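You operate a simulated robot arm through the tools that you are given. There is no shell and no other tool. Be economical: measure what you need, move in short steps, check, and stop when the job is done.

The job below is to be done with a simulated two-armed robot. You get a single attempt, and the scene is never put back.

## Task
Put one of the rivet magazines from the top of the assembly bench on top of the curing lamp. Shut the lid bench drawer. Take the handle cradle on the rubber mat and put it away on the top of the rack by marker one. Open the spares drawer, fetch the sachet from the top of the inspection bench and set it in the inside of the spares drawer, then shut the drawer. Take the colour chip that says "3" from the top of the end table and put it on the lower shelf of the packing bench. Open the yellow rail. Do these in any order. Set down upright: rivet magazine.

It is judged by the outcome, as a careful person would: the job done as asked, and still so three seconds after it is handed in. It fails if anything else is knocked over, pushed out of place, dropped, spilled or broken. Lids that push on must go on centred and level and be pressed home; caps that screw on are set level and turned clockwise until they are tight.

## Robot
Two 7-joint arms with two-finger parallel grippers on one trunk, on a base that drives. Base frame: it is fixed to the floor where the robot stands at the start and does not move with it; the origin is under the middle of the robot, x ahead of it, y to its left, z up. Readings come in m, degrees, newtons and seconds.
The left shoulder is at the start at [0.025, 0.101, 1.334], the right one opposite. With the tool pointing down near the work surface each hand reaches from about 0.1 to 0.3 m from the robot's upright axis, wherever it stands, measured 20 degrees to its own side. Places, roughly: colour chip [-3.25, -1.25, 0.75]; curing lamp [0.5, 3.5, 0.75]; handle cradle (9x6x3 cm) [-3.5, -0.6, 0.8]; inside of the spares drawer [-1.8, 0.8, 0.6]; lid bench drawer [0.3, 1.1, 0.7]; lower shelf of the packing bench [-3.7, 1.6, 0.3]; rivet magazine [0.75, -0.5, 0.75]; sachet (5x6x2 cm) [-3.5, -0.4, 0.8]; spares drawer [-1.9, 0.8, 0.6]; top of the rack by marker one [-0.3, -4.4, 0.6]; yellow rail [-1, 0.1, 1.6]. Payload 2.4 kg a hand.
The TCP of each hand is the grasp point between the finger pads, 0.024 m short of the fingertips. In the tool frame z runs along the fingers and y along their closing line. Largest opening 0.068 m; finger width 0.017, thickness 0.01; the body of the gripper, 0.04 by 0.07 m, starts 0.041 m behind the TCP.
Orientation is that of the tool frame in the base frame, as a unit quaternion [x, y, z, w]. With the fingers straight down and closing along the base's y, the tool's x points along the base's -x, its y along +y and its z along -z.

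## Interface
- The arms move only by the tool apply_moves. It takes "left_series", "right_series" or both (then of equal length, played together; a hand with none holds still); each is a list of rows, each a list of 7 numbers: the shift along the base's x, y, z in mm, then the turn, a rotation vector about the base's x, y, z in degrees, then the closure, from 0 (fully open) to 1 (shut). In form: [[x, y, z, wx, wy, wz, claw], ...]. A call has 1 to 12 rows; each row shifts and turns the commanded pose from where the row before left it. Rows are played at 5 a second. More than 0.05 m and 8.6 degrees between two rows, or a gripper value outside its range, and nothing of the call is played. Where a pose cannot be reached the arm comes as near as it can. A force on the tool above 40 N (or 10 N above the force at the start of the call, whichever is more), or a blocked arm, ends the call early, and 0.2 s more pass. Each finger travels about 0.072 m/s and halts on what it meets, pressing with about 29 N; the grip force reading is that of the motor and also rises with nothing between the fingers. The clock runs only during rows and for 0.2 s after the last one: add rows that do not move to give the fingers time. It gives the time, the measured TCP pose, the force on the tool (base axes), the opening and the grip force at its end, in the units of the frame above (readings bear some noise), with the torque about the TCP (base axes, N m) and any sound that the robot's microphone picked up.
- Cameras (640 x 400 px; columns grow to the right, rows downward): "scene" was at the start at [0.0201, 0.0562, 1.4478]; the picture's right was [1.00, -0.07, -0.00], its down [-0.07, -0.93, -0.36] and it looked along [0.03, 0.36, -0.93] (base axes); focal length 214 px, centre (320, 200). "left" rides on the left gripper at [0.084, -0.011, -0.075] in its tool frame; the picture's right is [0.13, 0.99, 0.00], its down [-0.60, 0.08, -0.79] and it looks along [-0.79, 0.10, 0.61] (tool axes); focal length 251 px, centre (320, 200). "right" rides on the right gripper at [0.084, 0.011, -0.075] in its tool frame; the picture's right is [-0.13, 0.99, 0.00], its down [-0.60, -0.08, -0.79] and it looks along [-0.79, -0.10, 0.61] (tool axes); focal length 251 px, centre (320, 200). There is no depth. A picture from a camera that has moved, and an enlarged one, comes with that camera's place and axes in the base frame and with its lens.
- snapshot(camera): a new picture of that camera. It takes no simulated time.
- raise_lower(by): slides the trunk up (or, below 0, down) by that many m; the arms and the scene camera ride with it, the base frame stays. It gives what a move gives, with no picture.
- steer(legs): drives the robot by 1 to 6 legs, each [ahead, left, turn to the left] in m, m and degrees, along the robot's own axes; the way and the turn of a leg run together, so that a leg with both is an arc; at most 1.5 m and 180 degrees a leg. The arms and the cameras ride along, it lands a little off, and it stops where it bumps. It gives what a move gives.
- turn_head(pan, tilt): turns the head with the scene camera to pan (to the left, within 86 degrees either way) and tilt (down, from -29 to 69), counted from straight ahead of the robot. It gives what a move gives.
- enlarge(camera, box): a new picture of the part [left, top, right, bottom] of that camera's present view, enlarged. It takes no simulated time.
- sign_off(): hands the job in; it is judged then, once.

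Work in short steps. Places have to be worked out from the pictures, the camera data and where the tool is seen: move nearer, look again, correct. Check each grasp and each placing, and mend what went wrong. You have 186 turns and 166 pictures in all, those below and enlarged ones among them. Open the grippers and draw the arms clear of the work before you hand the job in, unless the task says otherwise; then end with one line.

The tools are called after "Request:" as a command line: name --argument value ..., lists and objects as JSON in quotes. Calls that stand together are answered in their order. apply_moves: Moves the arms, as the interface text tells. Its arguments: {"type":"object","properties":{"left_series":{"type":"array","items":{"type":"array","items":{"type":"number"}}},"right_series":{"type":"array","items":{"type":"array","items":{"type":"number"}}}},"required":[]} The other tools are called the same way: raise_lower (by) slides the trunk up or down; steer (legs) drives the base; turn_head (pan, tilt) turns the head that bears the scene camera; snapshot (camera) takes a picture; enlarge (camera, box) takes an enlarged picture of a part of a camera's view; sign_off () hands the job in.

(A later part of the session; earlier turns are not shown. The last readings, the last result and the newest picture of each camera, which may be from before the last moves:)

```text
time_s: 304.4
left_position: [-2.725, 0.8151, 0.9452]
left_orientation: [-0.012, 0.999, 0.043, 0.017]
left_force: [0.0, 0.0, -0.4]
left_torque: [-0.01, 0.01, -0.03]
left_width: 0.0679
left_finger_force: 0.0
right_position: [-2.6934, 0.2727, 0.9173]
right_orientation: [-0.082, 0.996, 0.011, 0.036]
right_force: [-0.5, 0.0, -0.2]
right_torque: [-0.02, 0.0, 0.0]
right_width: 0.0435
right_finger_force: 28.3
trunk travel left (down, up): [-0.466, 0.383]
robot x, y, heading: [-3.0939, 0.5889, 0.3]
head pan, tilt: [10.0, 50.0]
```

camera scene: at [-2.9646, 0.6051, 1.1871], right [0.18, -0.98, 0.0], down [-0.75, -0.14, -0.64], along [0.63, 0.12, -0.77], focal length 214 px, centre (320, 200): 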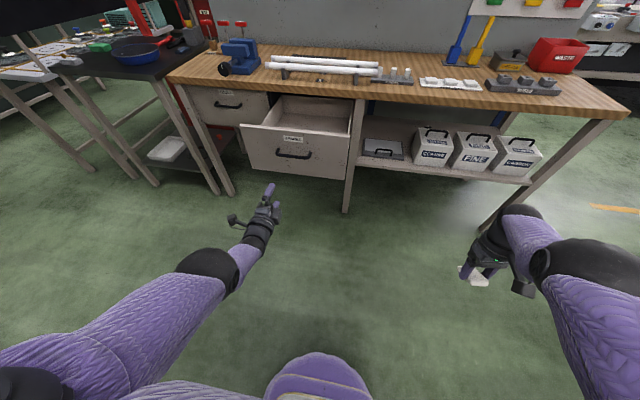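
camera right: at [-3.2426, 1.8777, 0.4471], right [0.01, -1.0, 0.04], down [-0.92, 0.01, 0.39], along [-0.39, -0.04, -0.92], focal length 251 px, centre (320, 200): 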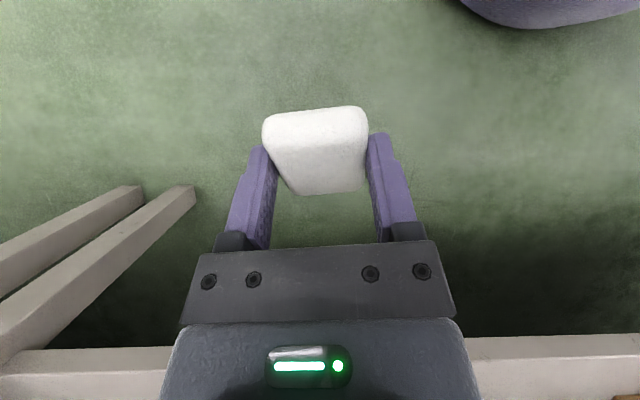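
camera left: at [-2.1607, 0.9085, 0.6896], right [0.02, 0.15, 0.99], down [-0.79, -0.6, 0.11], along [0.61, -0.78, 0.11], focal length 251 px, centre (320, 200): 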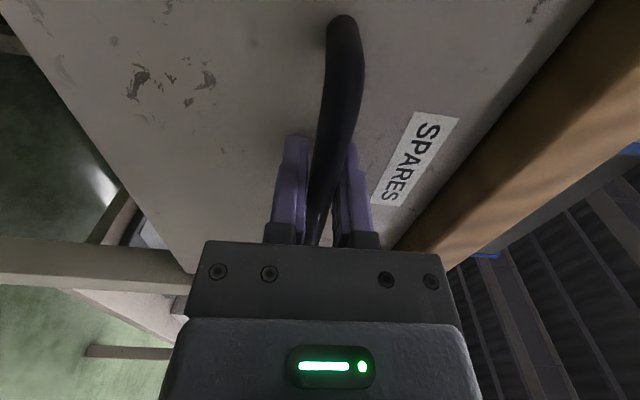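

I move ahead, strafe left so the right hand is in line with the drawer, then over it.

Request:
steer --legs '[[0.2, 0, 0], [0, 0.548, 0], [0.28, 0, 0]]'

Request:
turn_head --pan -35 --tilt 50

Request:
snapshot --camera "right"

Request:
snapshot --camera "scene"

```text
time_s: 310.3
left_position: [-2.2629, 1.3706, 0.9452]
left_orientation: [-0.014, 0.999, 0.043, 0.018]
left_force: [0.1, 0.5, 0.2]
left_torque: [0.02, 0.0, 0.02]
left_width: 0.0678
left_finger_force: 0.1
right_position: [-2.2293, 0.8269, 0.916]
right_orientation: [-0.085, 0.996, 0.011, 0.036]
right_force: [-0.3, -0.3, 0.0]
right_torque: [-0.02, 0.03, -0.03]
right_width: 0.0435
right_finger_force: 29.2
trunk travel left (down, up): [-0.466, 0.383]
robot x, y, heading: [-2.6338, 1.1404, 1.0]
head pan, tilt: [10.0, 50.0]
```

```text
time_s: 311.4
left_position: [-2.2631, 1.3688, 0.9451]
left_orientation: [-0.014, 0.999, 0.043, 0.018]
left_force: [1.2, 0.9, -0.4]
left_torque: [0.0, -0.01, 0.01]
left_width: 0.0681
left_finger_force: 0.1
right_position: [-2.2294, 0.8253, 0.917]
right_orientation: [-0.085, 0.996, 0.011, 0.037]
right_force: [-0.3, -0.8, -0.1]
right_torque: [0.04, -0.02, -0.01]
right_width: 0.0435
right_finger_force: 28.8
trunk travel left (down, up): [-0.466, 0.383]
robot x, y, heading: [-2.6339, 1.1416, 0.7]
head pan, tilt: [-35.0, 50.0]
```

```text
40 pictures are left
camera right: at [-2.3184, 0.8206, 0.9855], right [-0.04, 1.0, 0.02], down [0.55, 0.0, 0.83], along [0.83, 0.05, -0.55], focal length 251 px, centre (320, 200)
```

right: 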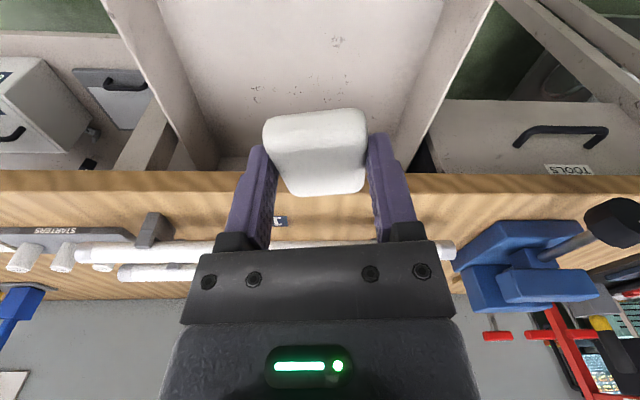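

```text
39 pictures are left
camera scene: at [-2.5466, 1.099, 1.3888], right [-0.56, -0.83, 0.0], down [-0.63, 0.43, -0.64], along [0.53, -0.36, -0.77], focal length 214 px, centre (320, 200)
```

scene: 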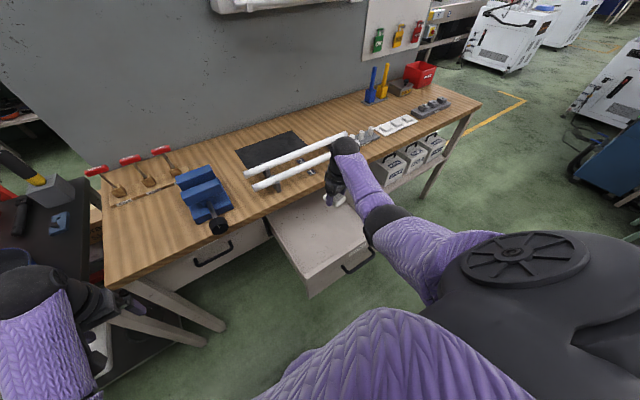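

I move 5 cm further in so the hand camera clears the drawer front, then lower the trunk 0.26 into the drawer.

Request:
steer --legs '[[0.047, -0.005, 0]]'

Request:
raise_lower --by -0.2

Request:
snapshot --camera "right"

```text
time_s: 312.3
left_position: [-2.2157, 1.3655, 0.9442]
left_orientation: [-0.014, 0.999, 0.043, 0.017]
left_force: [0.2, -0.2, -0.7]
left_torque: [-0.02, 0.01, 0.01]
left_width: 0.068
left_finger_force: 0.0
right_position: [-2.1811, 0.822, 0.9172]
right_orientation: [-0.086, 0.996, 0.011, 0.036]
right_force: [0.9, -0.7, -0.8]
right_torque: [-0.02, 0.01, -0.02]
right_width: 0.0435
right_finger_force: 28.6
trunk travel left (down, up): [-0.466, 0.383]
robot x, y, heading: [-2.5845, 1.1352, 0.8]
head pan, tilt: [-35.0, 50.0]
```

```text
time_s: 314.5
left_position: [-2.2157, 1.3654, 0.745]
left_orientation: [-0.014, 0.999, 0.043, 0.018]
left_force: [0.3, -0.5, 0.4]
left_torque: [0.03, 0.03, -0.04]
left_width: 0.0679
left_finger_force: 0.1
right_position: [-2.182, 0.8223, 0.7162]
right_orientation: [-0.086, 0.996, 0.01, 0.036]
right_force: [-0.1, 0.6, -0.3]
right_torque: [-0.01, 0.0, 0.03]
right_width: 0.0436
right_finger_force: 28.7
trunk travel left (down, up): [-0.266, 0.583]
robot x, y, heading: [-2.5836, 1.1365, 0.9]
head pan, tilt: [-35.0, 50.0]
```

```text
38 pictures are left
camera right: at [-2.2705, 0.8169, 0.7856], right [-0.04, 1.0, 0.02], down [0.55, 0.0, 0.83], along [0.83, 0.05, -0.55], focal length 251 px, centre (320, 200)
```

right: 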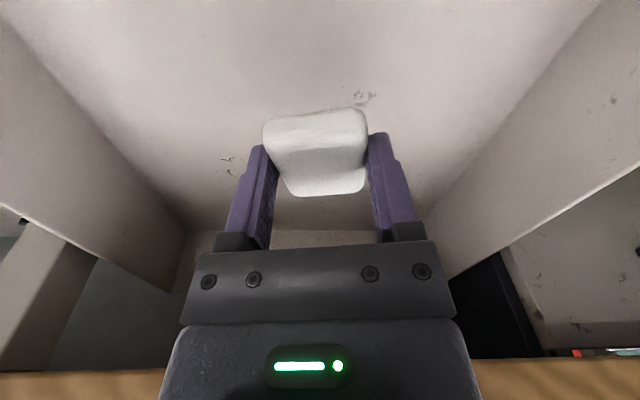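

It's inside the drawer. I lower another 80 mm.

Request:
raise_lower --by -0.08

Request:
snapshot --camera "right"

```text
time_s: 315.8
left_position: [-2.2135, 1.3398, 0.6783]
left_orientation: [-0.021, 0.997, 0.063, 0.038]
left_force: [0.3, -0.4, -0.1]
left_torque: [0.0, -0.05, 0.02]
left_width: 0.0679
left_finger_force: 0.2
right_position: [-2.1619, 0.7923, 0.6631]
right_orientation: [-0.097, 0.991, 0.003, 0.095]
right_force: [-0.5, 1.0, 0.3]
right_torque: [-0.03, -0.03, 0.01]
right_width: 0.0434
right_finger_force: 28.9
trunk travel left (down, up): [-0.188, 0.662]
robot x, y, heading: [-2.5877, 1.1355, 1.5]
head pan, tilt: [-35.0, 50.0]
stopped: the arm was blocked; the commanded pose is now the measured one
```

```text
37 pictures are left
camera right: at [-2.2588, 0.7851, 0.72], right [-0.07, 1.0, 0.01], down [0.45, 0.02, 0.89], along [0.89, 0.07, -0.45], focal length 251 px, centre (320, 200)
```

right: 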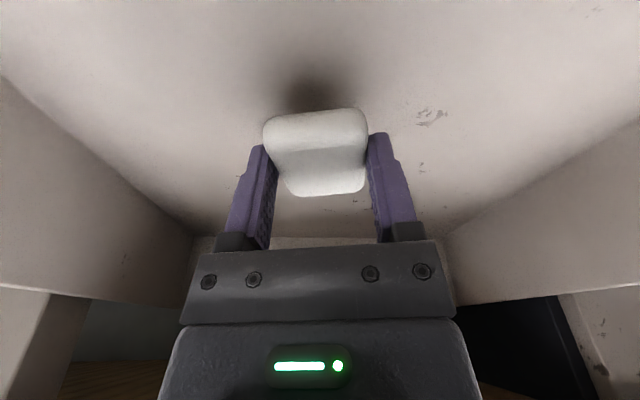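

The drawer floor is at z≈0.61 (triangulated), only ~2 cm below the sachet; an arm link touched something. I lower the last bit by arm in 5 mm steps.

Request:
apply_moves --right_series '[[0, 0, -5, 0, 0, 0, 1], [0, 0, -5, 0, 0, 0, 1], [0, 0, -5, 0, 0, 0, 1], [0, 0, 0, 0, 0, 0, 1]]'

Request:
snapshot --camera "scene"

```text
time_s: 316.1
left_position: [-2.1978, 1.3153, 0.6842]
left_orientation: [-0.043, 0.994, 0.086, 0.055]
left_force: [-0.8, 0.7, 0.5]
left_torque: [-0.04, -0.04, 0.0]
left_width: 0.0677
left_finger_force: 0.1
right_position: [-2.1229, 0.7764, 0.6531]
right_orientation: [-0.126, 0.985, 0.02, 0.117]
right_force: [-2.0, 0.8, -0.6]
right_torque: [-0.04, -0.03, -0.03]
right_width: 0.0439
right_finger_force: 29.3
trunk travel left (down, up): [-0.188, 0.662]
robot x, y, heading: [-2.56, 1.1278, 4.3]
head pan, tilt: [-35.0, 50.0]
stopped in row 1 (right hand): the arm was blocked; the commanded pose is now the measured one
```

```text
36 pictures are left
camera scene: at [-2.4306, 1.1319, 1.1127], right [-0.51, -0.86, 0.02], down [-0.65, 0.37, -0.66], along [0.56, -0.35, -0.75], focal length 214 px, centre (320, 200)
```

scene: 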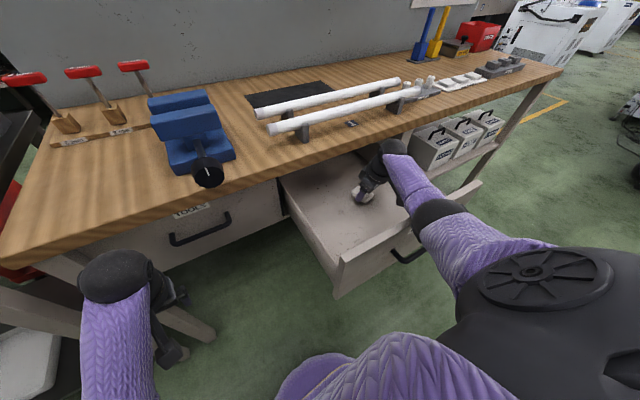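

The right forearm is resting on the drawer front and nudging the base. The sachet is only ~1.5 cm above the drawer floor, so I release it here gently and raise the trunk.

Request:
apply_moves --right_series '[[0, 0, 0, 0, 0, 0, 0.3], [0, 0, 0, 0, 0, 0, 0.1], [0, 0, 0, 0, 0, 0, 0]]'

Request:
raise_lower --by 0.1

Request:
snapshot --camera "right"

```text
time_s: 316.4
left_position: [-2.1866, 1.3158, 0.6902]
left_orientation: [-0.071, 0.991, 0.101, 0.06]
left_force: [-1.1, 1.4, 0.4]
left_torque: [-0.1, 0.0, -0.03]
left_width: 0.0681
left_finger_force: 0.1
right_position: [-2.0869, 0.7702, 0.6455]
right_orientation: [-0.14, 0.983, 0.033, 0.114]
right_force: [-1.0, 1.9, 8.5]
right_torque: [0.13, 0.14, 0.0]
right_width: 0.0523
right_finger_force: 2.0
trunk travel left (down, up): [-0.188, 0.662]
robot x, y, heading: [-2.5413, 1.1265, 7.8]
head pan, tilt: [-35.0, 50.0]
stopped in row 1 (right hand): the arm was blocked; the commanded pose is now the measured one
```

```text
time_s: 317.6
left_position: [-2.1852, 1.3033, 0.7994]
left_orientation: [-0.055, 0.99, 0.099, 0.084]
left_force: [0.6, 0.5, -0.3]
left_torque: [0.01, -0.02, -0.01]
left_width: 0.0682
left_finger_force: 0.1
right_position: [-2.1131, 0.7632, 0.7218]
right_orientation: [-0.124, 0.987, 0.04, 0.093]
right_force: [-5.7, -0.2, 1.4]
right_torque: [-0.02, -0.41, -0.08]
right_width: 0.0475
right_finger_force: 0.1
trunk travel left (down, up): [-0.281, 0.568]
robot x, y, heading: [-2.5521, 1.1271, 5.4]
head pan, tilt: [-35.0, 50.0]
stopped: the force on the tool passed its limit at 45 N (the readings are from after the stop); the commanded pose is now the measured one
```

```text
35 pictures are left
camera right: at [-2.2082, 0.7456, 0.7782], right [-0.13, 0.99, 0.08], down [0.46, -0.01, 0.89], along [0.88, 0.15, -0.45], focal length 251 px, centre (320, 200)
```

right: 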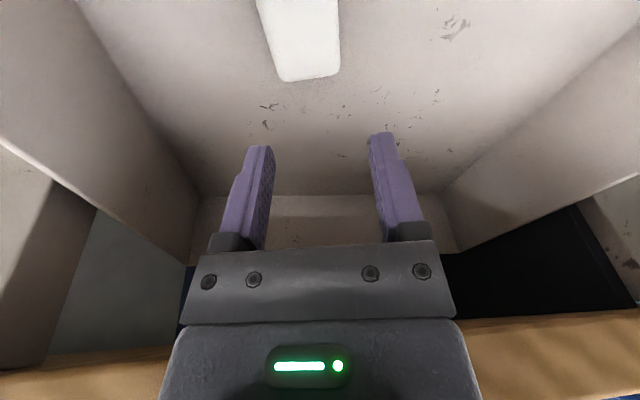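

The sachet lies in the drawer. The hand is now under the bench edge, so I back 60 mm and then raise.

Request:
steer --legs '[[-0.06, 0, 0]]'

Request:
raise_lower --by 0.2

Request:
steer --legs '[[-0.35, 0, -5]]'

Request:
snapshot --camera "scene"

```text
time_s: 318.5
left_position: [-2.2443, 1.297, 0.7994]
left_orientation: [-0.055, 0.99, 0.1, 0.083]
left_force: [0.1, 1.2, -0.2]
left_torque: [0.0, -0.02, -0.02]
left_width: 0.0682
left_finger_force: 0.1
right_position: [-2.1727, 0.7572, 0.7208]
right_orientation: [-0.124, 0.987, 0.04, 0.092]
right_force: [0.3, 0.8, -0.3]
right_torque: [0.0, -0.01, -0.01]
right_width: 0.0475
right_finger_force: 0.0
trunk travel left (down, up): [-0.281, 0.568]
robot x, y, heading: [-2.6161, 1.122, 5.5]
head pan, tilt: [-35.0, 50.0]
```

```text
time_s: 320.7
left_position: [-2.244, 1.2962, 0.9983]
left_orientation: [-0.055, 0.99, 0.099, 0.083]
left_force: [0.1, -0.4, 0.3]
left_torque: [0.0, -0.02, -0.01]
left_width: 0.0679
left_finger_force: 0.0
right_position: [-2.1702, 0.7573, 0.9291]
right_orientation: [-0.124, 0.986, 0.039, 0.104]
right_force: [1.1, 0.1, 0.1]
right_torque: [-0.05, -0.03, 0.04]
right_width: 0.0475
right_finger_force: 0.0
trunk travel left (down, up): [-0.481, 0.368]
robot x, y, heading: [-2.6149, 1.1201, 5.6]
head pan, tilt: [-35.0, 50.0]
```

```text
time_s: 323.0
left_position: [-2.583, 1.2453, 1.0003]
left_orientation: [-0.012, 0.991, 0.097, 0.088]
left_force: [-0.7, -0.2, -0.7]
left_torque: [0.01, -0.01, 0.03]
left_width: 0.0681
left_finger_force: 0.0
right_position: [-2.5533, 0.702, 0.9299]
right_orientation: [-0.083, 0.99, 0.034, 0.106]
right_force: [-0.4, 1.0, 0.1]
right_torque: [0.01, 0.0, 0.0]
right_width: 0.0478
right_finger_force: 0.0
trunk travel left (down, up): [-0.481, 0.368]
robot x, y, heading: [-2.9649, 1.1029, 0.4]
head pan, tilt: [-35.0, 50.0]
```

```text
34 pictures are left
camera scene: at [-2.8803, 1.0588, 1.4039], right [-0.56, -0.83, 0.0], down [-0.63, 0.43, -0.64], along [0.53, -0.36, -0.77], focal length 214 px, centre (320, 200)
```

scene: 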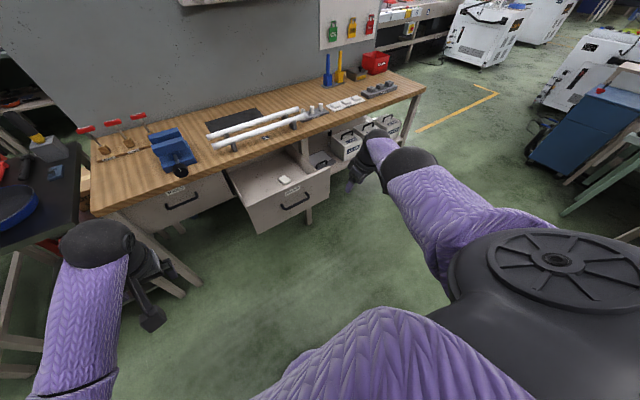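

Sachet visible in the drawer, everything else in place. To shut it I'll push the panel with the left fingertips: strafe right 0.42, lower 0.3, tilt 37° and close fingers.

Request:
steer --legs '[[0, -0.42, 0]]'

Request:
raise_lower --by -0.32

Request:
apply_moves --left_series '[[0, 0, 0, 0, -7.5, 0, 0.5], [0, 0, 0, 0, -7.5, 0, 1], [0, 0, 0, 0, -7.5, 0, 1], [0, 0, 0, 0, -7.5, 0, 1], [0, 0, 0, 0, -7.5, 0, 1], [0, 0, 0, 0, 0, 0, 1]]'

Request:
snapshot --camera "left"

```text
time_s: 325.6
left_position: [-2.5775, 0.8277, 0.9992]
left_orientation: [-0.015, 0.991, 0.096, 0.088]
left_force: [-0.5, 0.2, -0.6]
left_torque: [-0.01, 0.01, 0.01]
left_width: 0.068
left_finger_force: 0.0
right_position: [-2.5449, 0.2841, 0.9285]
right_orientation: [-0.086, 0.99, 0.036, 0.106]
right_force: [0.6, 0.1, 0.3]
right_torque: [0.0, -0.02, -0.02]
right_width: 0.0474
right_finger_force: 0.0
trunk travel left (down, up): [-0.481, 0.368]
robot x, y, heading: [-2.9551, 0.678, 1.0]
head pan, tilt: [-35.0, 50.0]
```

```text
time_s: 328.7
left_position: [-2.5757, 0.8279, 0.6795]
left_orientation: [-0.016, 0.991, 0.096, 0.087]
left_force: [0.0, -0.4, 0.9]
left_torque: [-0.04, 0.02, 0.0]
left_width: 0.0681
left_finger_force: 0.1
right_position: [-2.5649, 0.2833, 0.5479]
right_orientation: [-0.082, 0.996, 0.042, 0.021]
right_force: [0.1, 0.3, 0.0]
right_torque: [0.03, -0.01, 0.04]
right_width: 0.0478
right_finger_force: 0.1
trunk travel left (down, up): [-0.161, 0.688]
robot x, y, heading: [-2.9628, 0.6777, 1.2]
head pan, tilt: [-35.0, 50.0]
```

```text
time_s: 330.1
left_position: [-2.5766, 0.8273, 0.6787]
left_orientation: [-0.045, 0.91, 0.085, 0.403]
left_force: [-0.2, -0.4, 0.4]
left_torque: [0.01, 0.0, -0.01]
left_width: 0.0002
left_finger_force: 23.9
right_position: [-2.566, 0.2842, 0.5474]
right_orientation: [-0.082, 0.995, 0.042, 0.022]
right_force: [0.5, 0.2, -0.4]
right_torque: [-0.01, -0.03, 0.01]
right_width: 0.0473
right_finger_force: 0.1
trunk travel left (down, up): [-0.161, 0.688]
robot x, y, heading: [-2.9624, 0.6759, 1.3]
head pan, tilt: [-35.0, 50.0]
```

```text
33 pictures are left
camera left: at [-2.6858, 0.8024, 0.6656], right [-0.24, 0.97, 0.02], down [-0.18, -0.07, 0.98], along [0.95, 0.23, 0.19], focal length 251 px, centre (320, 200)
```

left: 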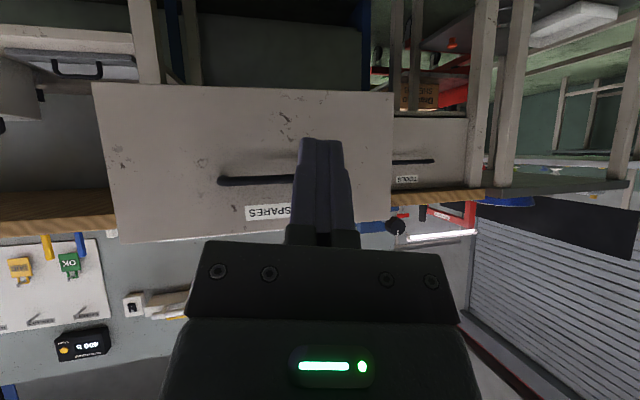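

I need the tip lower so the sloping finger passes below the bar, and the right hand retracted to avoid boxes under the bench.

Request:
apply_moves --right_series '[[-40, 0, 0, 0, 0, 0, 0], [-40, 0, 0, 0, 0, 0, 0], [-40, 0, 0, 0, 0, 0, 0], [-40, 0, 0, 0, 0, 0, 0], [0, 0, 0, 0, 0, 0, 0]]' --left_series '[[0, 0, -14, 0, 0, 0, 1], [0, 0, -14, 0, 0, 0, 1], [0, 0, -14, 0, 0, 0, 1], [0, 0, -12, 0, 0, 0, 1], [0, 0, 0, 0, 0, 0, 1]]'

```text
time_s: 331.3
left_position: [-2.5773, 0.8274, 0.6247]
left_orientation: [-0.045, 0.911, 0.085, 0.402]
left_force: [-0.1, -0.9, 0.3]
left_torque: [0.0, 0.02, -0.01]
left_width: 0.0
left_finger_force: 23.6
right_position: [-2.6783, 0.2296, 0.4962]
right_orientation: [-0.084, 0.995, 0.042, 0.021]
right_force: [-0.2, -0.1, 0.7]
right_torque: [-0.01, -0.01, -0.04]
right_width: 0.0679
right_finger_force: 0.0
right hand out of reach, approached as far as the arm can: row 1, 2, 3, 4
trunk travel left (down, up): [-0.161, 0.688]
robot x, y, heading: [-2.9599, 0.6807, 1.1]
head pan, tilt: [-35.0, 50.0]
```

Now I push: drive 0.35 first.

Request:
steer --legs '[[0.35, 0, -1]]'

Request:
snapshot --camera "left"

```text
time_s: 333.6
left_position: [-2.2305, 0.8203, 0.6254]
left_orientation: [-0.035, 0.911, 0.081, 0.403]
left_force: [-0.1, -0.7, -0.1]
left_torque: [0.0, -0.02, 0.02]
left_width: 0.0001
left_finger_force: 23.3
right_position: [-2.344, 0.2247, 0.4959]
right_orientation: [-0.071, 0.996, 0.042, 0.021]
right_force: [-0.4, 1.2, -0.8]
right_torque: [-0.02, -0.01, -0.06]
right_width: 0.0682
right_finger_force: 0.0
trunk travel left (down, up): [-0.161, 0.688]
robot x, y, heading: [-2.6119, 0.6852, -0.3]
head pan, tilt: [-35.0, 50.0]
```

```text
32 pictures are left
camera left: at [-2.3408, 0.7984, 0.6123], right [-0.22, 0.98, 0.02], down [-0.18, -0.06, 0.98], along [0.96, 0.21, 0.19], focal length 251 px, centre (320, 200)
```

left: 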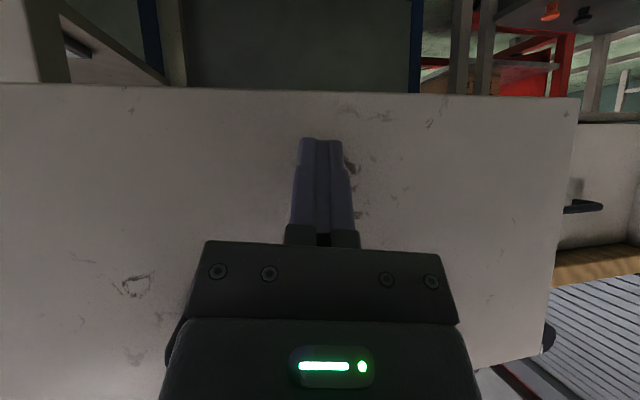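

The drawer is moving in. I push 0.13 more, then finish gently.

Request:
steer --legs '[[0.13, 0, 0]]'

Request:
steer --legs '[[0.025, 0, 0]]'

Request:
snapshot --camera "left"

```text
time_s: 334.8
left_position: [-2.103, 0.8188, 0.6263]
left_orientation: [-0.034, 0.911, 0.081, 0.403]
left_force: [-0.3, 0.0, 0.8]
left_torque: [-0.03, -0.02, 0.01]
left_width: 0.0
left_finger_force: 23.4
right_position: [-2.2178, 0.2232, 0.496]
right_orientation: [-0.071, 0.996, 0.042, 0.022]
right_force: [0.3, 0.2, -0.2]
right_torque: [0.03, 0.03, 0.0]
right_width: 0.0681
right_finger_force: 0.0
trunk travel left (down, up): [-0.161, 0.688]
robot x, y, heading: [-2.4874, 0.6842, -0.4]
head pan, tilt: [-35.0, 50.0]
```

```text
time_s: 335.6
left_position: [-2.0787, 0.8194, 0.6245]
left_orientation: [-0.034, 0.911, 0.08, 0.403]
left_force: [0.2, 0.0, -0.6]
left_torque: [0.01, 0.01, 0.04]
left_width: 0.0
left_finger_force: 23.5
right_position: [-2.1934, 0.2237, 0.4959]
right_orientation: [-0.071, 0.996, 0.042, 0.022]
right_force: [0.3, 0.3, -0.2]
right_torque: [0.02, -0.01, 0.0]
right_width: 0.068
right_finger_force: 0.0
trunk travel left (down, up): [-0.161, 0.688]
robot x, y, heading: [-2.4622, 0.6817, -0.3]
head pan, tilt: [-35.0, 50.0]
```

```text
31 pictures are left
camera left: at [-2.1886, 0.7967, 0.6123], right [-0.21, 0.98, 0.02], down [-0.18, -0.06, 0.98], along [0.96, 0.2, 0.19], focal length 251 px, centre (320, 200)
```

left: 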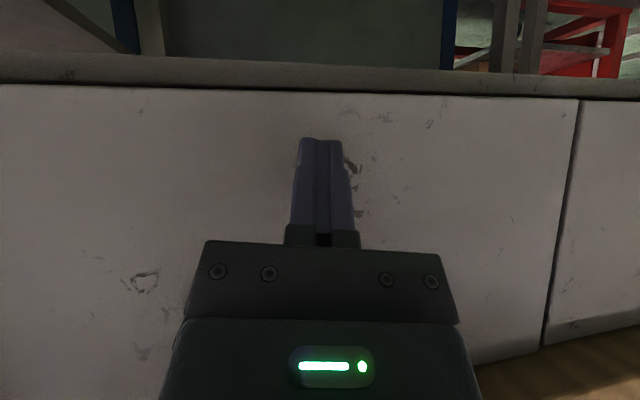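

Nearly flush. I press on by arm until the hard stop.

Request:
apply_moves --left_series '[[5, 0, 0, 0, 0, 0, 1], [5, 0, 0, 0, 0, 0, 1], [5, 0, 0, 0, 0, 0, 1], [5, 0, 0, 0, 0, 0, 1], [5, 0, 0, 0, 0, 0, 1], [0, 0, 0, 0, 0, 0, 1]]'

Request:
snapshot --camera "left"

```text
time_s: 336.5
left_position: [-2.0681, 0.8191, 0.6247]
left_orientation: [-0.034, 0.912, 0.08, 0.401]
left_force: [-25.4, -0.4, 15.9]
left_torque: [-0.06, -0.1, -0.05]
left_width: 0.0001
left_finger_force: 23.5
right_position: [-2.1943, 0.2235, 0.4956]
right_orientation: [-0.072, 0.996, 0.042, 0.023]
right_force: [0.5, -0.1, 0.3]
right_torque: [-0.03, -0.01, -0.01]
right_width: 0.0678
right_finger_force: 0.1
trunk travel left (down, up): [-0.161, 0.688]
robot x, y, heading: [-2.4635, 0.6816, -0.4]
head pan, tilt: [-35.0, 50.0]
stopped in row 4 (left hand): the force on the tool passed its limit at 49 N (the readings are from after the stop); the commanded pose is now the measured one
```

```text
30 pictures are left
camera left: at [-2.1789, 0.7967, 0.6118], right [-0.21, 0.98, 0.02], down [-0.18, -0.06, 0.98], along [0.96, 0.21, 0.19], focal length 251 px, centre (320, 200)
```

left: 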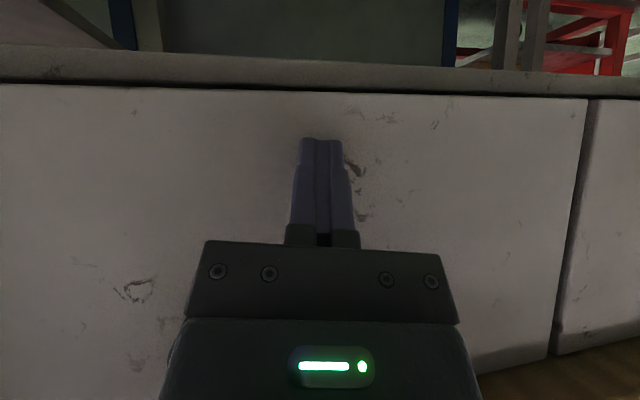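

The spares drawer is shut. Last: the handle cradle. I back off, raise the trunk, straighten the left hand, and turn to the inspection bench.

Request:
steer --legs '[[-0.25, 0, 0]]'

Request:
raise_lower --by 0.34

Request:
apply_moves --left_series '[[0, 0, 0, 0, 8, 0, 0.5], [0, 0, 0, 0, 8, 0, 0], [0, 0, 0, 0, 8, 0, 0], [0, 0, 0, 0, 8, 0, 0], [-20, 0, 0, 0, 8, 0, 0], [-20, 0, 0, 0, 7, 0, 0], [0, 0, 0, 0, 0, 0, 0]]'

Request:
steer --legs '[[0, -1.15, 0], [0, 0, 180]]'

Request:
turn_head --pan 0 --tilt 45

Request:
snapshot --camera "scene"

```text
time_s: 338.3
left_position: [-2.3158, 0.8221, 0.6226]
left_orientation: [-0.037, 0.912, 0.083, 0.399]
left_force: [-0.1, 0.1, 0.5]
left_torque: [0.0, 0.02, -0.01]
left_width: 0.0
left_finger_force: 23.3
right_position: [-2.4387, 0.225, 0.496]
right_orientation: [-0.073, 0.996, 0.042, 0.022]
right_force: [-0.7, 0.7, -0.8]
right_torque: [0.02, 0.01, -0.01]
right_width: 0.068
right_finger_force: 0.0
trunk travel left (down, up): [-0.161, 0.688]
robot x, y, heading: [-2.7064, 0.6846, 0.1]
head pan, tilt: [-35.0, 50.0]
```

```text
time_s: 341.6
left_position: [-2.315, 0.8225, 0.9633]
left_orientation: [-0.035, 0.912, 0.082, 0.399]
left_force: [-0.2, 0.5, 0.5]
left_torque: [0.0, 0.02, 0.0]
left_width: 0.0
left_finger_force: 23.5
right_position: [-2.4093, 0.2261, 0.8789]
right_orientation: [-0.076, 0.991, 0.035, 0.102]
right_force: [0.1, 0.2, -0.3]
right_torque: [-0.01, 0.0, 0.0]
right_width: 0.0678
right_finger_force: 0.0
trunk travel left (down, up): [-0.501, 0.348]
robot x, y, heading: [-2.7108, 0.6827, -0.1]
head pan, tilt: [-35.0, 50.0]
```

```text
time_s: 343.2
left_position: [-2.3538, 0.8218, 0.963]
left_orientation: [-0.001, 0.996, 0.09, 0.001]
left_force: [0.8, -0.7, 0.2]
left_torque: [0.01, 0.0, 0.0]
left_width: 0.0679
left_finger_force: 0.0
right_position: [-2.4084, 0.2262, 0.8789]
right_orientation: [-0.078, 0.991, 0.035, 0.101]
right_force: [0.8, 0.1, -0.2]
right_torque: [0.0, -0.01, 0.01]
right_width: 0.0678
right_finger_force: 0.0
trunk travel left (down, up): [-0.501, 0.348]
robot x, y, heading: [-2.7118, 0.6821, -0.2]
head pan, tilt: [-35.0, 50.0]
```

```text
time_s: 356.6
left_position: [-3.0727, -0.6415, 0.9626]
left_orientation: [0.996, 0.014, -0.001, 0.089]
left_force: [0.5, 0.5, 0.4]
left_torque: [-0.01, 0.01, -0.02]
left_width: 0.0679
left_finger_force: 0.2
right_position: [-3.0316, -0.046, 0.8775]
right_orientation: [0.99, 0.09, -0.101, 0.036]
right_force: [-0.2, 0.2, -0.2]
right_torque: [0.02, -0.02, 0.01]
right_width: 0.0682
right_finger_force: 0.2
trunk travel left (down, up): [-0.501, 0.348]
robot x, y, heading: [-2.7166, -0.492, -178.5]
head pan, tilt: [-35.0, 50.0]
```

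```text
time_s: 357.6
left_position: [-3.0717, -0.6416, 0.9636]
left_orientation: [0.996, 0.013, 0.0, 0.09]
left_force: [-0.7, -0.2, -1.1]
left_torque: [-0.01, -0.03, 0.0]
left_width: 0.068
left_finger_force: 0.0
right_position: [-3.0309, -0.0447, 0.8776]
right_orientation: [0.99, 0.089, -0.101, 0.037]
right_force: [0.5, 0.7, 0.9]
right_torque: [0.02, 0.02, -0.01]
right_width: 0.0679
right_finger_force: 0.1
trunk travel left (down, up): [-0.501, 0.348]
robot x, y, heading: [-2.7191, -0.4898, -178.7]
head pan, tilt: [0.0, 45.0]
```

```text
29 pictures are left
camera scene: at [-2.8205, -0.4943, 1.4309], right [-0.02, 1.0, 0.0], down [0.71, 0.02, -0.71], along [-0.71, -0.02, -0.71], focal length 214 px, centre (320, 200)
```

scene: 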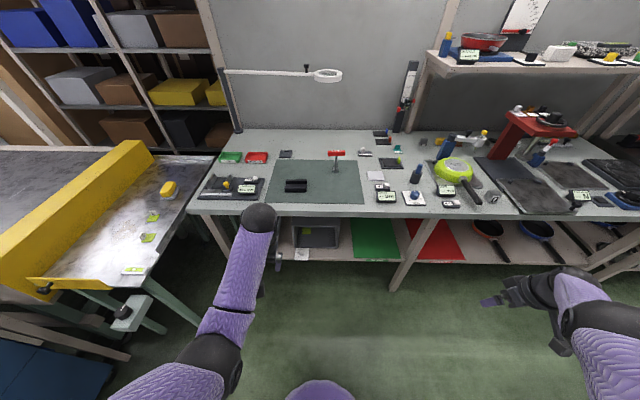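

I zoom on the cradle to choose a grip.

Request:
enlarge --camera "scene" --box '[265, 165, 345, 215]'

```text
8.00 times, centred on (305, 190) of scene
camera zoom: at [-2.8205, -0.4943, 1.4309], right [-0.02, 1.0, 0.0], down [0.71, 0.02, -0.71], along [-0.71, -0.02, -0.71], focal length 1716 px, centre (440, 280)
```

zoom: 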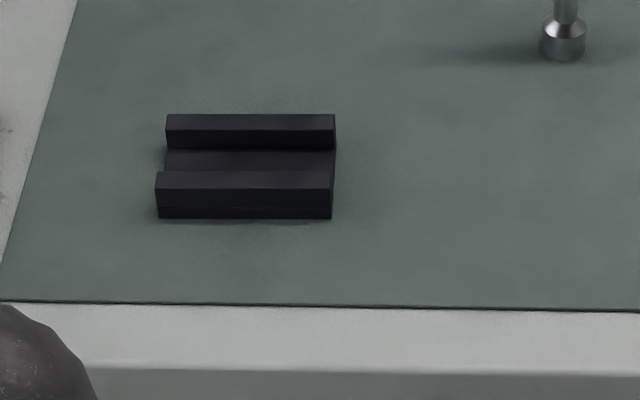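

The cradle is a U-channel; I'll grip its front wall (≈x -3.468, y -0.612) with the fingers closing along x. I straighten and rotate the left tool -90° about z, part-opened to ~36 mm.

Request:
apply_moves --left_series '[[0, 0, 0, 5, 0, 0, 0.2], [0, 0, 0, 5.3, 0, 0, 0.47], [0, 0, 0, 0, 0, -8.5, 0.47], [0, 0, 0, 0, 0, -8.5, 0.47], [0, 0, 0, 0, 0, -8.5, 0.47], [0, 0, 0, 0, 0, -8.5, 0.47], [0, 0, 0, 0, 0, -8.5, 0.47], [0, 0, 0, 0, 0, -8.5, 0.47], [0, 0, 0, 0, 0, -8.5, 0.47], [0, 0, 0, 0, 0, -8.5, 0.47], [0, 0, 0, 0, 0, -8.5, 0.47], [0, 0, 0, 0, 0, -8.5, 0.47]]'

```text
time_s: 360.2
left_position: [-3.072, -0.6421, 0.9634]
left_orientation: [0.745, -0.667, 0.0, 0.0]
left_force: [-0.1, 0.0, 0.2]
left_torque: [0.01, 0.03, 0.02]
left_width: 0.0358
left_finger_force: 0.2
right_position: [-3.0305, -0.0451, 0.8783]
right_orientation: [0.99, 0.09, -0.1, 0.037]
right_force: [0.3, 0.5, -0.6]
right_torque: [-0.03, 0.0, 0.03]
right_width: 0.068
right_finger_force: 0.0
trunk travel left (down, up): [-0.501, 0.348]
robot x, y, heading: [-2.7182, -0.4928, -178.6]
head pan, tilt: [0.0, 45.0]
```

I finish the yaw, raise the trunk 60 mm for clearance, and drive up to the bench.

Request:
apply_moves --left_series '[[0, 0, 0, 0, 0, -6, 0.47], [0, 0, 0, 0, 0, 0, 0.47]]'

Request:
raise_lower --by 0.06

Request:
steer --legs '[[0.31, -0.035, -1]]'

Request:
apply_moves --left_series '[[-30, 0, 0, 0, 0, 0, 0.47], [-30, 0, 0, 0, 0, 0, 0.47], [-26, 0, 0, 0, 0, 0, 0.47], [0, 0, 0, 0, 0, 0, 0.47]]'

Request:
snapshot --camera "left"

```text
time_s: 360.8
left_position: [-3.0725, -0.6407, 0.9629]
left_orientation: [0.709, -0.705, 0.0, 0.0]
left_force: [0.7, -0.1, 0.4]
left_torque: [-0.03, 0.03, -0.02]
left_width: 0.0361
left_finger_force: 0.1
right_position: [-3.0303, -0.0451, 0.8782]
right_orientation: [0.99, 0.09, -0.1, 0.037]
right_force: [-0.6, 0.8, -0.2]
right_torque: [0.0, -0.02, 0.02]
right_width: 0.0681
right_finger_force: 0.0
trunk travel left (down, up): [-0.501, 0.348]
robot x, y, heading: [-2.7173, -0.4918, -178.6]
head pan, tilt: [0.0, 45.0]
```

```text
time_s: 361.8
left_position: [-3.0719, -0.6405, 1.0233]
left_orientation: [0.71, -0.704, 0.001, 0.0]
left_force: [0.8, 0.6, -0.4]
left_torque: [0.0, -0.03, 0.0]
left_width: 0.0361
left_finger_force: 0.0
right_position: [-3.031, -0.0455, 0.9407]
right_orientation: [0.99, 0.089, -0.104, 0.036]
right_force: [1.0, 0.2, -0.9]
right_torque: [-0.01, 0.0, 0.01]
right_width: 0.0678
right_finger_force: 0.0
trunk travel left (down, up): [-0.561, 0.288]
robot x, y, heading: [-2.7183, -0.4938, -178.9]
head pan, tilt: [0.0, 45.0]
```

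```text
time_s: 363.9
left_position: [-3.379, -0.6101, 1.022]
left_orientation: [0.708, -0.706, 0.001, 0.0]
left_force: [0.1, -0.7, -0.2]
left_torque: [0.0, -0.01, 0.01]
left_width: 0.036
left_finger_force: 0.3
right_position: [-3.3367, -0.0157, 0.9403]
right_orientation: [0.99, 0.087, -0.104, 0.037]
right_force: [-0.2, 0.3, 0.1]
right_torque: [0.0, -0.03, 0.01]
right_width: 0.0679
right_finger_force: 0.1
trunk travel left (down, up): [-0.561, 0.288]
robot x, y, heading: [-3.0246, -0.4621, -178.8]
head pan, tilt: [0.0, 45.0]
```

```text
time_s: 364.9
left_position: [-3.4652, -0.61, 1.0236]
left_orientation: [0.708, -0.707, 0.0, 0.0]
left_force: [0.3, 0.8, -0.3]
left_torque: [0.0, 0.02, 0.01]
left_width: 0.0357
left_finger_force: 0.1
right_position: [-3.3359, -0.0144, 0.9411]
right_orientation: [0.99, 0.087, -0.104, 0.037]
right_force: [0.1, 0.8, 0.1]
right_torque: [0.0, 0.01, 0.01]
right_width: 0.0679
right_finger_force: 0.1
trunk travel left (down, up): [-0.561, 0.288]
robot x, y, heading: [-3.0265, -0.4645, -178.8]
head pan, tilt: [0.0, 45.0]
```

```text
27 pictures are left
camera left: at [-3.4549, -0.6915, 1.0988], right [-0.99, -0.13, 0.0], down [-0.08, 0.6, 0.79], along [-0.1, 0.79, -0.61], focal length 251 px, centre (320, 200)
```

left: 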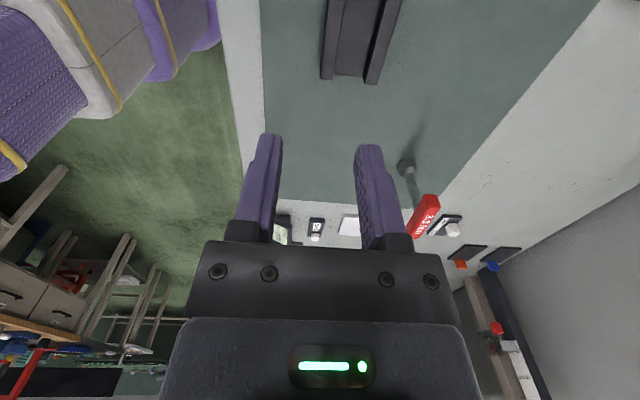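

In the hand view the front wall is at x≈-3.481. I shift -16 mm and lower the trunk 0.12, then recheck.

Request:
apply_moves --left_series '[[-16, -3, 0, 0, 0, 0, 0.47], [0, 0, 0, 0, 0, 0, 0.47]]'

Request:
raise_lower --by -0.115

Request:
snapshot --camera "left"

```text
time_s: 365.5
left_position: [-3.4804, -0.6131, 1.0239]
left_orientation: [0.708, -0.706, 0.001, 0.0]
left_force: [0.3, -0.3, 0.5]
left_torque: [0.01, 0.0, 0.01]
left_width: 0.0359
left_finger_force: 0.1
right_position: [-3.3363, -0.0148, 0.9398]
right_orientation: [0.99, 0.087, -0.103, 0.036]
right_force: [-0.2, 0.7, -0.9]
right_torque: [0.03, 0.02, 0.02]
right_width: 0.0681
right_finger_force: 0.2
trunk travel left (down, up): [-0.561, 0.288]
robot x, y, heading: [-3.0223, -0.4646, -179.0]
head pan, tilt: [0.0, 45.0]
```

```text
time_s: 367.0
left_position: [-3.4825, -0.6135, 0.9082]
left_orientation: [0.709, -0.706, 0.001, 0.0]
left_force: [0.2, 0.9, 0.0]
left_torque: [-0.02, 0.02, -0.02]
left_width: 0.0359
left_finger_force: 0.1
right_position: [-3.336, -0.0157, 0.8261]
right_orientation: [0.99, 0.086, -0.104, 0.036]
right_force: [0.3, 0.4, 0.2]
right_torque: [0.07, 0.04, 0.04]
right_width: 0.0679
right_finger_force: 0.0
trunk travel left (down, up): [-0.446, 0.403]
robot x, y, heading: [-3.0263, -0.461, -178.9]
head pan, tilt: [0.0, 45.0]
```

```text
26 pictures are left
camera left: at [-3.4706, -0.6961, 0.9841], right [-0.99, -0.13, 0.0], down [-0.08, 0.6, 0.79], along [-0.11, 0.79, -0.61], focal length 251 px, centre (320, 200)
```

left: 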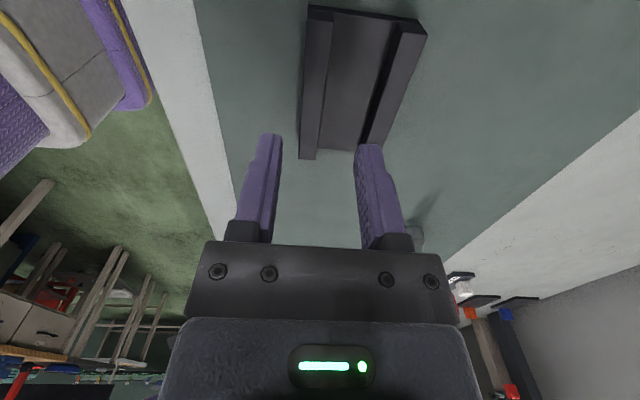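

The front wall is ≈5 mm off centre; I shift +4 mm, raise the right hand 60 mm for clearance, and descend to z≈0.862.

Request:
apply_moves --left_series '[[4, 0, -6, 0, 0, 0, 0.47], [0, 0, -12, 0, 0, 0, 0.47], [0, 0, -14, 0, 0, 0, 0.47], [0, 0, -14, 0, 0, 0, 0.47], [0, 0, 0, 0, 0, 0, 0.47]]' --right_series '[[10, 0, 20, 0, 0, 0, 0], [10, 0, 20, 0, 0, 0, 0], [10, 0, 20, 0, 0, 0, 0], [0, 0, 0, 0, 0, 0, 0], [0, 0, 0, 0, 0, 0, 0]]'

Request:
snapshot --camera "left"

```text
time_s: 368.2
left_position: [-3.4735, -0.614, 0.87]
left_orientation: [0.708, -0.706, 0.0, 0.0]
left_force: [0.4, 0.3, -0.4]
left_torque: [0.0, 0.0, 0.03]
left_width: 0.0363
left_finger_force: 0.0
left hand out of reach, approached as far as the arm can: row 4
right_position: [-3.3071, -0.0168, 0.8848]
right_orientation: [0.99, 0.087, -0.104, 0.036]
right_force: [-0.1, -0.8, 0.0]
right_torque: [0.02, 0.0, -0.01]
right_width: 0.0682
right_finger_force: 0.0
trunk travel left (down, up): [-0.446, 0.403]
robot x, y, heading: [-3.0256, -0.4659, -178.9]
head pan, tilt: [0.0, 45.0]
```

```text
25 pictures are left
camera left: at [-3.4619, -0.6969, 0.9464], right [-0.99, -0.13, 0.0], down [-0.08, 0.6, 0.79], along [-0.1, 0.79, -0.61], focal length 251 px, centre (320, 200)
```

left: 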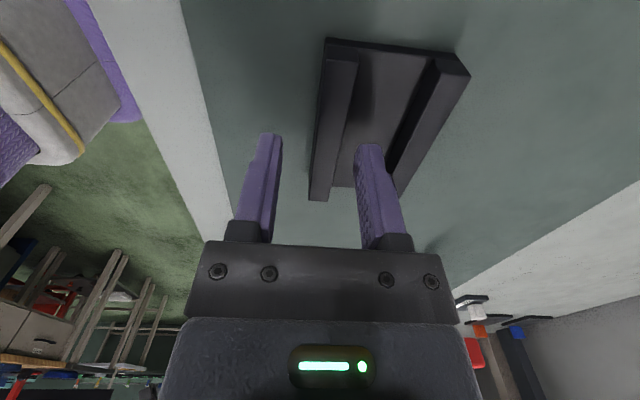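

The fingers straddle the front wall. I lower the trunk 12 mm more and close.

Request:
raise_lower --by -0.012

Request:
apply_moves --left_series '[[0, 0, 0, 0, 0, 0, 0.7], [0, 0, 0, 0, 0, 0, 1], [0, 0, 0, 0, 0, 0, 1], [0, 0, 0, 0, 0, 0, 1]]'

Request:
snapshot --camera "left"

```text
time_s: 368.8
left_position: [-3.4732, -0.6129, 0.8581]
left_orientation: [0.708, -0.706, 0.0, 0.0]
left_force: [-0.5, -0.3, -0.6]
left_torque: [0.01, 0.02, 0.02]
left_width: 0.0361
left_finger_force: 0.0
right_position: [-3.3059, -0.0152, 0.8728]
right_orientation: [0.99, 0.087, -0.104, 0.037]
right_force: [-0.4, -0.5, -0.8]
right_torque: [0.02, -0.01, 0.02]
right_width: 0.068
right_finger_force: 0.0
trunk travel left (down, up): [-0.434, 0.415]
robot x, y, heading: [-3.0227, -0.4625, -178.9]
head pan, tilt: [0.0, 45.0]
```

```text
time_s: 369.8
left_position: [-3.4742, -0.6142, 0.8589]
left_orientation: [0.708, -0.706, 0.001, -0.001]
left_force: [0.1, -0.1, 2.7]
left_torque: [0.0, 0.02, 0.14]
left_width: 0.013
left_finger_force: 28.8
right_position: [-3.307, -0.0152, 0.8727]
right_orientation: [0.99, 0.087, -0.103, 0.036]
right_force: [-0.9, -0.6, -0.8]
right_torque: [-0.01, 0.02, 0.01]
right_width: 0.0681
right_finger_force: 0.1
trunk travel left (down, up): [-0.434, 0.415]
robot x, y, heading: [-3.0265, -0.4619, -179.1]
head pan, tilt: [0.0, 45.0]
```

```text
24 pictures are left
camera left: at [-3.463, -0.6964, 0.9344], right [-0.99, -0.13, 0.0], down [-0.08, 0.6, 0.79], along [-0.11, 0.79, -0.61], focal length 251 px, centre (320, 200)
```

left: 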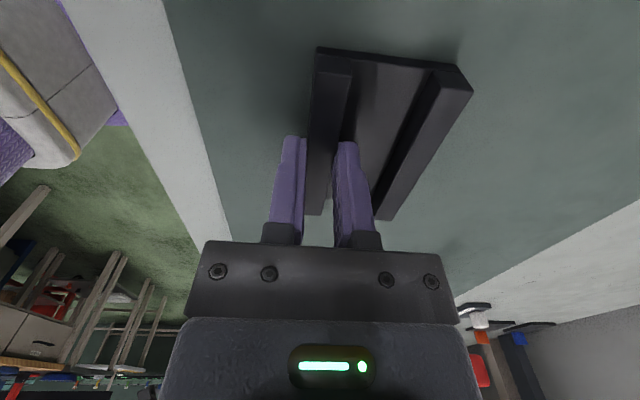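

Gripped the 13 mm wall. I lift and back off.

Request:
raise_lower --by 0.15

Request:
steer --legs '[[-0.4, 0, 0]]'

Request:
snapshot --camera "left"

```text
time_s: 371.5
left_position: [-3.4773, -0.6149, 1.0231]
left_orientation: [0.708, -0.706, -0.01, 0.012]
left_force: [0.1, -0.3, -0.8]
left_torque: [-0.01, -0.05, 0.0]
left_width: 0.013
left_finger_force: 29.0
right_position: [-3.3063, -0.0166, 1.0234]
right_orientation: [0.99, 0.087, -0.104, 0.037]
right_force: [-0.2, -0.1, 0.4]
right_torque: [0.01, -0.01, 0.02]
right_width: 0.0682
right_finger_force: 0.0
trunk travel left (down, up): [-0.584, 0.265]
robot x, y, heading: [-3.0237, -0.4618, -179.2]
head pan, tilt: [0.0, 45.0]
```

```text
time_s: 374.0
left_position: [-3.0706, -0.6089, 1.0226]
left_orientation: [0.711, -0.703, -0.01, 0.012]
left_force: [-0.3, -1.0, -1.1]
left_torque: [0.03, -0.04, -0.01]
left_width: 0.0133
left_finger_force: 28.9
right_position: [-2.904, -0.0091, 1.0235]
right_orientation: [0.99, 0.091, -0.104, 0.037]
right_force: [0.6, 0.6, 0.1]
right_torque: [0.03, 0.0, -0.01]
right_width: 0.0682
right_finger_force: 0.1
trunk travel left (down, up): [-0.584, 0.265]
robot x, y, heading: [-2.6204, -0.4505, -178.7]
head pan, tilt: [0.0, 45.0]
```

```text
23 pictures are left
camera left: at [-3.0575, -0.6905, 1.0988], right [-0.99, -0.14, 0.03], down [-0.06, 0.6, 0.79], along [-0.13, 0.78, -0.61], focal length 251 px, centre (320, 200)
```

left: 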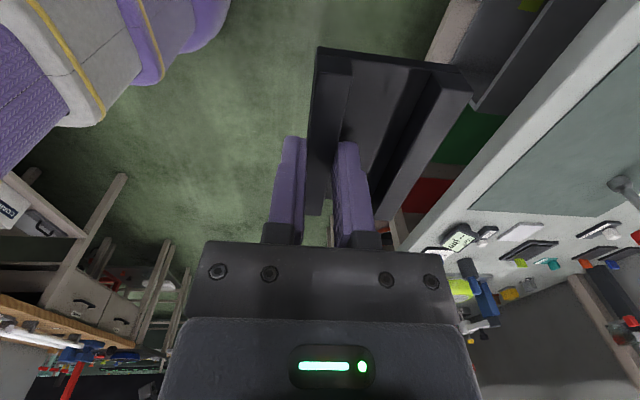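

The cradle is held. I strafe left, back into the aisle, then turn to face -y and look toward the rack.

Request:
steer --legs '[[0, 0.45, 0], [-0.95, 0, 0], [0, 0, 89]]'

Request:
turn_head --pan 15 --tilt 12

Request:
snapshot --camera "scene"

```text
time_s: 385.3
left_position: [-1.4703, -1.3185, 1.0231]
left_orientation: [1.0, 0.014, 0.001, 0.016]
left_force: [0.9, 0.4, -1.5]
left_torque: [0.04, 0.03, -0.01]
left_width: 0.0131
left_finger_force: 29.1
right_position: [-2.0731, -1.1629, 1.0231]
right_orientation: [0.628, 0.771, -0.045, 0.1]
right_force: [0.3, 0.4, 0.0]
right_torque: [0.0, 0.0, -0.03]
right_width: 0.0681
right_finger_force: 0.0
trunk travel left (down, up): [-0.584, 0.265]
robot x, y, heading: [-1.6299, -0.8665, -87.6]
head pan, tilt: [0.0, 45.0]
```

```text
time_s: 386.3
left_position: [-1.4699, -1.3183, 1.0223]
left_orientation: [1.0, 0.015, 0.001, 0.015]
left_force: [-0.5, 0.5, -1.3]
left_torque: [0.06, 0.03, 0.02]
left_width: 0.0129
left_finger_force: 28.6
right_position: [-2.0733, -1.1639, 1.0233]
right_orientation: [0.628, 0.771, -0.046, 0.1]
right_force: [0.5, 0.8, 0.2]
right_torque: [-0.01, -0.03, -0.02]
right_width: 0.0682
right_finger_force: 0.1
trunk travel left (down, up): [-0.584, 0.265]
robot x, y, heading: [-1.6325, -0.868, -87.5]
head pan, tilt: [15.0, 12.0]
```

```text
22 pictures are left
camera scene: at [-1.6042, -0.9741, 1.5657], right [-0.95, -0.3, 0.0], down [-0.06, 0.2, -0.98], along [0.3, -0.93, -0.21], focal length 214 px, centre (320, 200)
```

scene: 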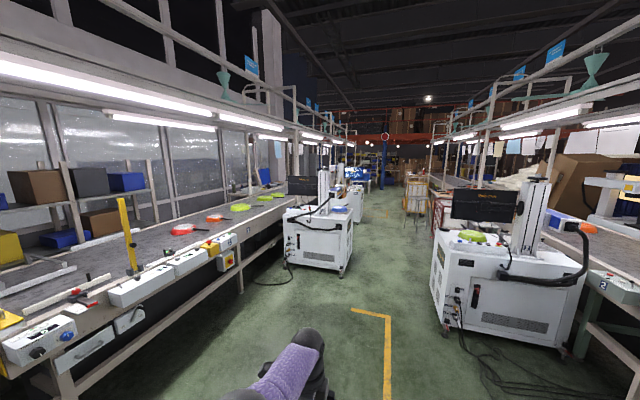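

The rack should be near the left white machine ("marker"). I drive down the corridor 1.5 m and look again.

Request:
steer --legs '[[1.5, 0, 0]]'

Request:
turn_head --pan 25 --tilt 20

Request:
snapshot --camera "scene"

```text
time_s: 393.6
left_position: [-1.3797, -2.8003, 1.0239]
left_orientation: [1.0, 0.025, 0.001, 0.016]
left_force: [0.4, 0.3, -2.5]
left_torque: [0.05, 0.01, -0.03]
left_width: 0.0129
left_finger_force: 29.2
right_position: [-1.9863, -2.6575, 1.024]
right_orientation: [0.621, 0.776, -0.045, 0.101]
right_force: [-0.5, -0.2, 0.2]
right_torque: [0.02, -0.06, 0.01]
right_width: 0.068
right_finger_force: 0.1
trunk travel left (down, up): [-0.584, 0.265]
robot x, y, heading: [-1.5521, -2.358, -86.2]
head pan, tilt: [15.0, 12.0]
```

```text
time_s: 394.4
left_position: [-1.3801, -2.8002, 1.0228]
left_orientation: [1.0, 0.024, 0.001, 0.016]
left_force: [0.0, 1.1, -1.5]
left_torque: [0.02, 0.05, 0.0]
left_width: 0.0128
left_finger_force: 29.0
right_position: [-1.9863, -2.6568, 1.0234]
right_orientation: [0.622, 0.776, -0.045, 0.1]
right_force: [-0.2, 0.1, 1.2]
right_torque: [0.03, 0.01, -0.02]
right_width: 0.068
right_finger_force: 0.1
trunk travel left (down, up): [-0.584, 0.265]
robot x, y, heading: [-1.5479, -2.3563, -86.4]
head pan, tilt: [25.0, 20.0]
```

```text
21 pictures are left
camera scene: at [-1.5062, -2.4524, 1.5528], right [-0.88, -0.48, 0.0], down [-0.16, 0.3, -0.94], along [0.45, -0.82, -0.34], focal length 214 px, centre (320, 200)
```

scene: 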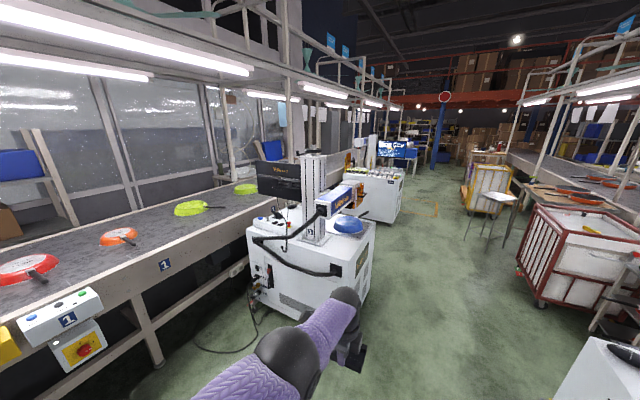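

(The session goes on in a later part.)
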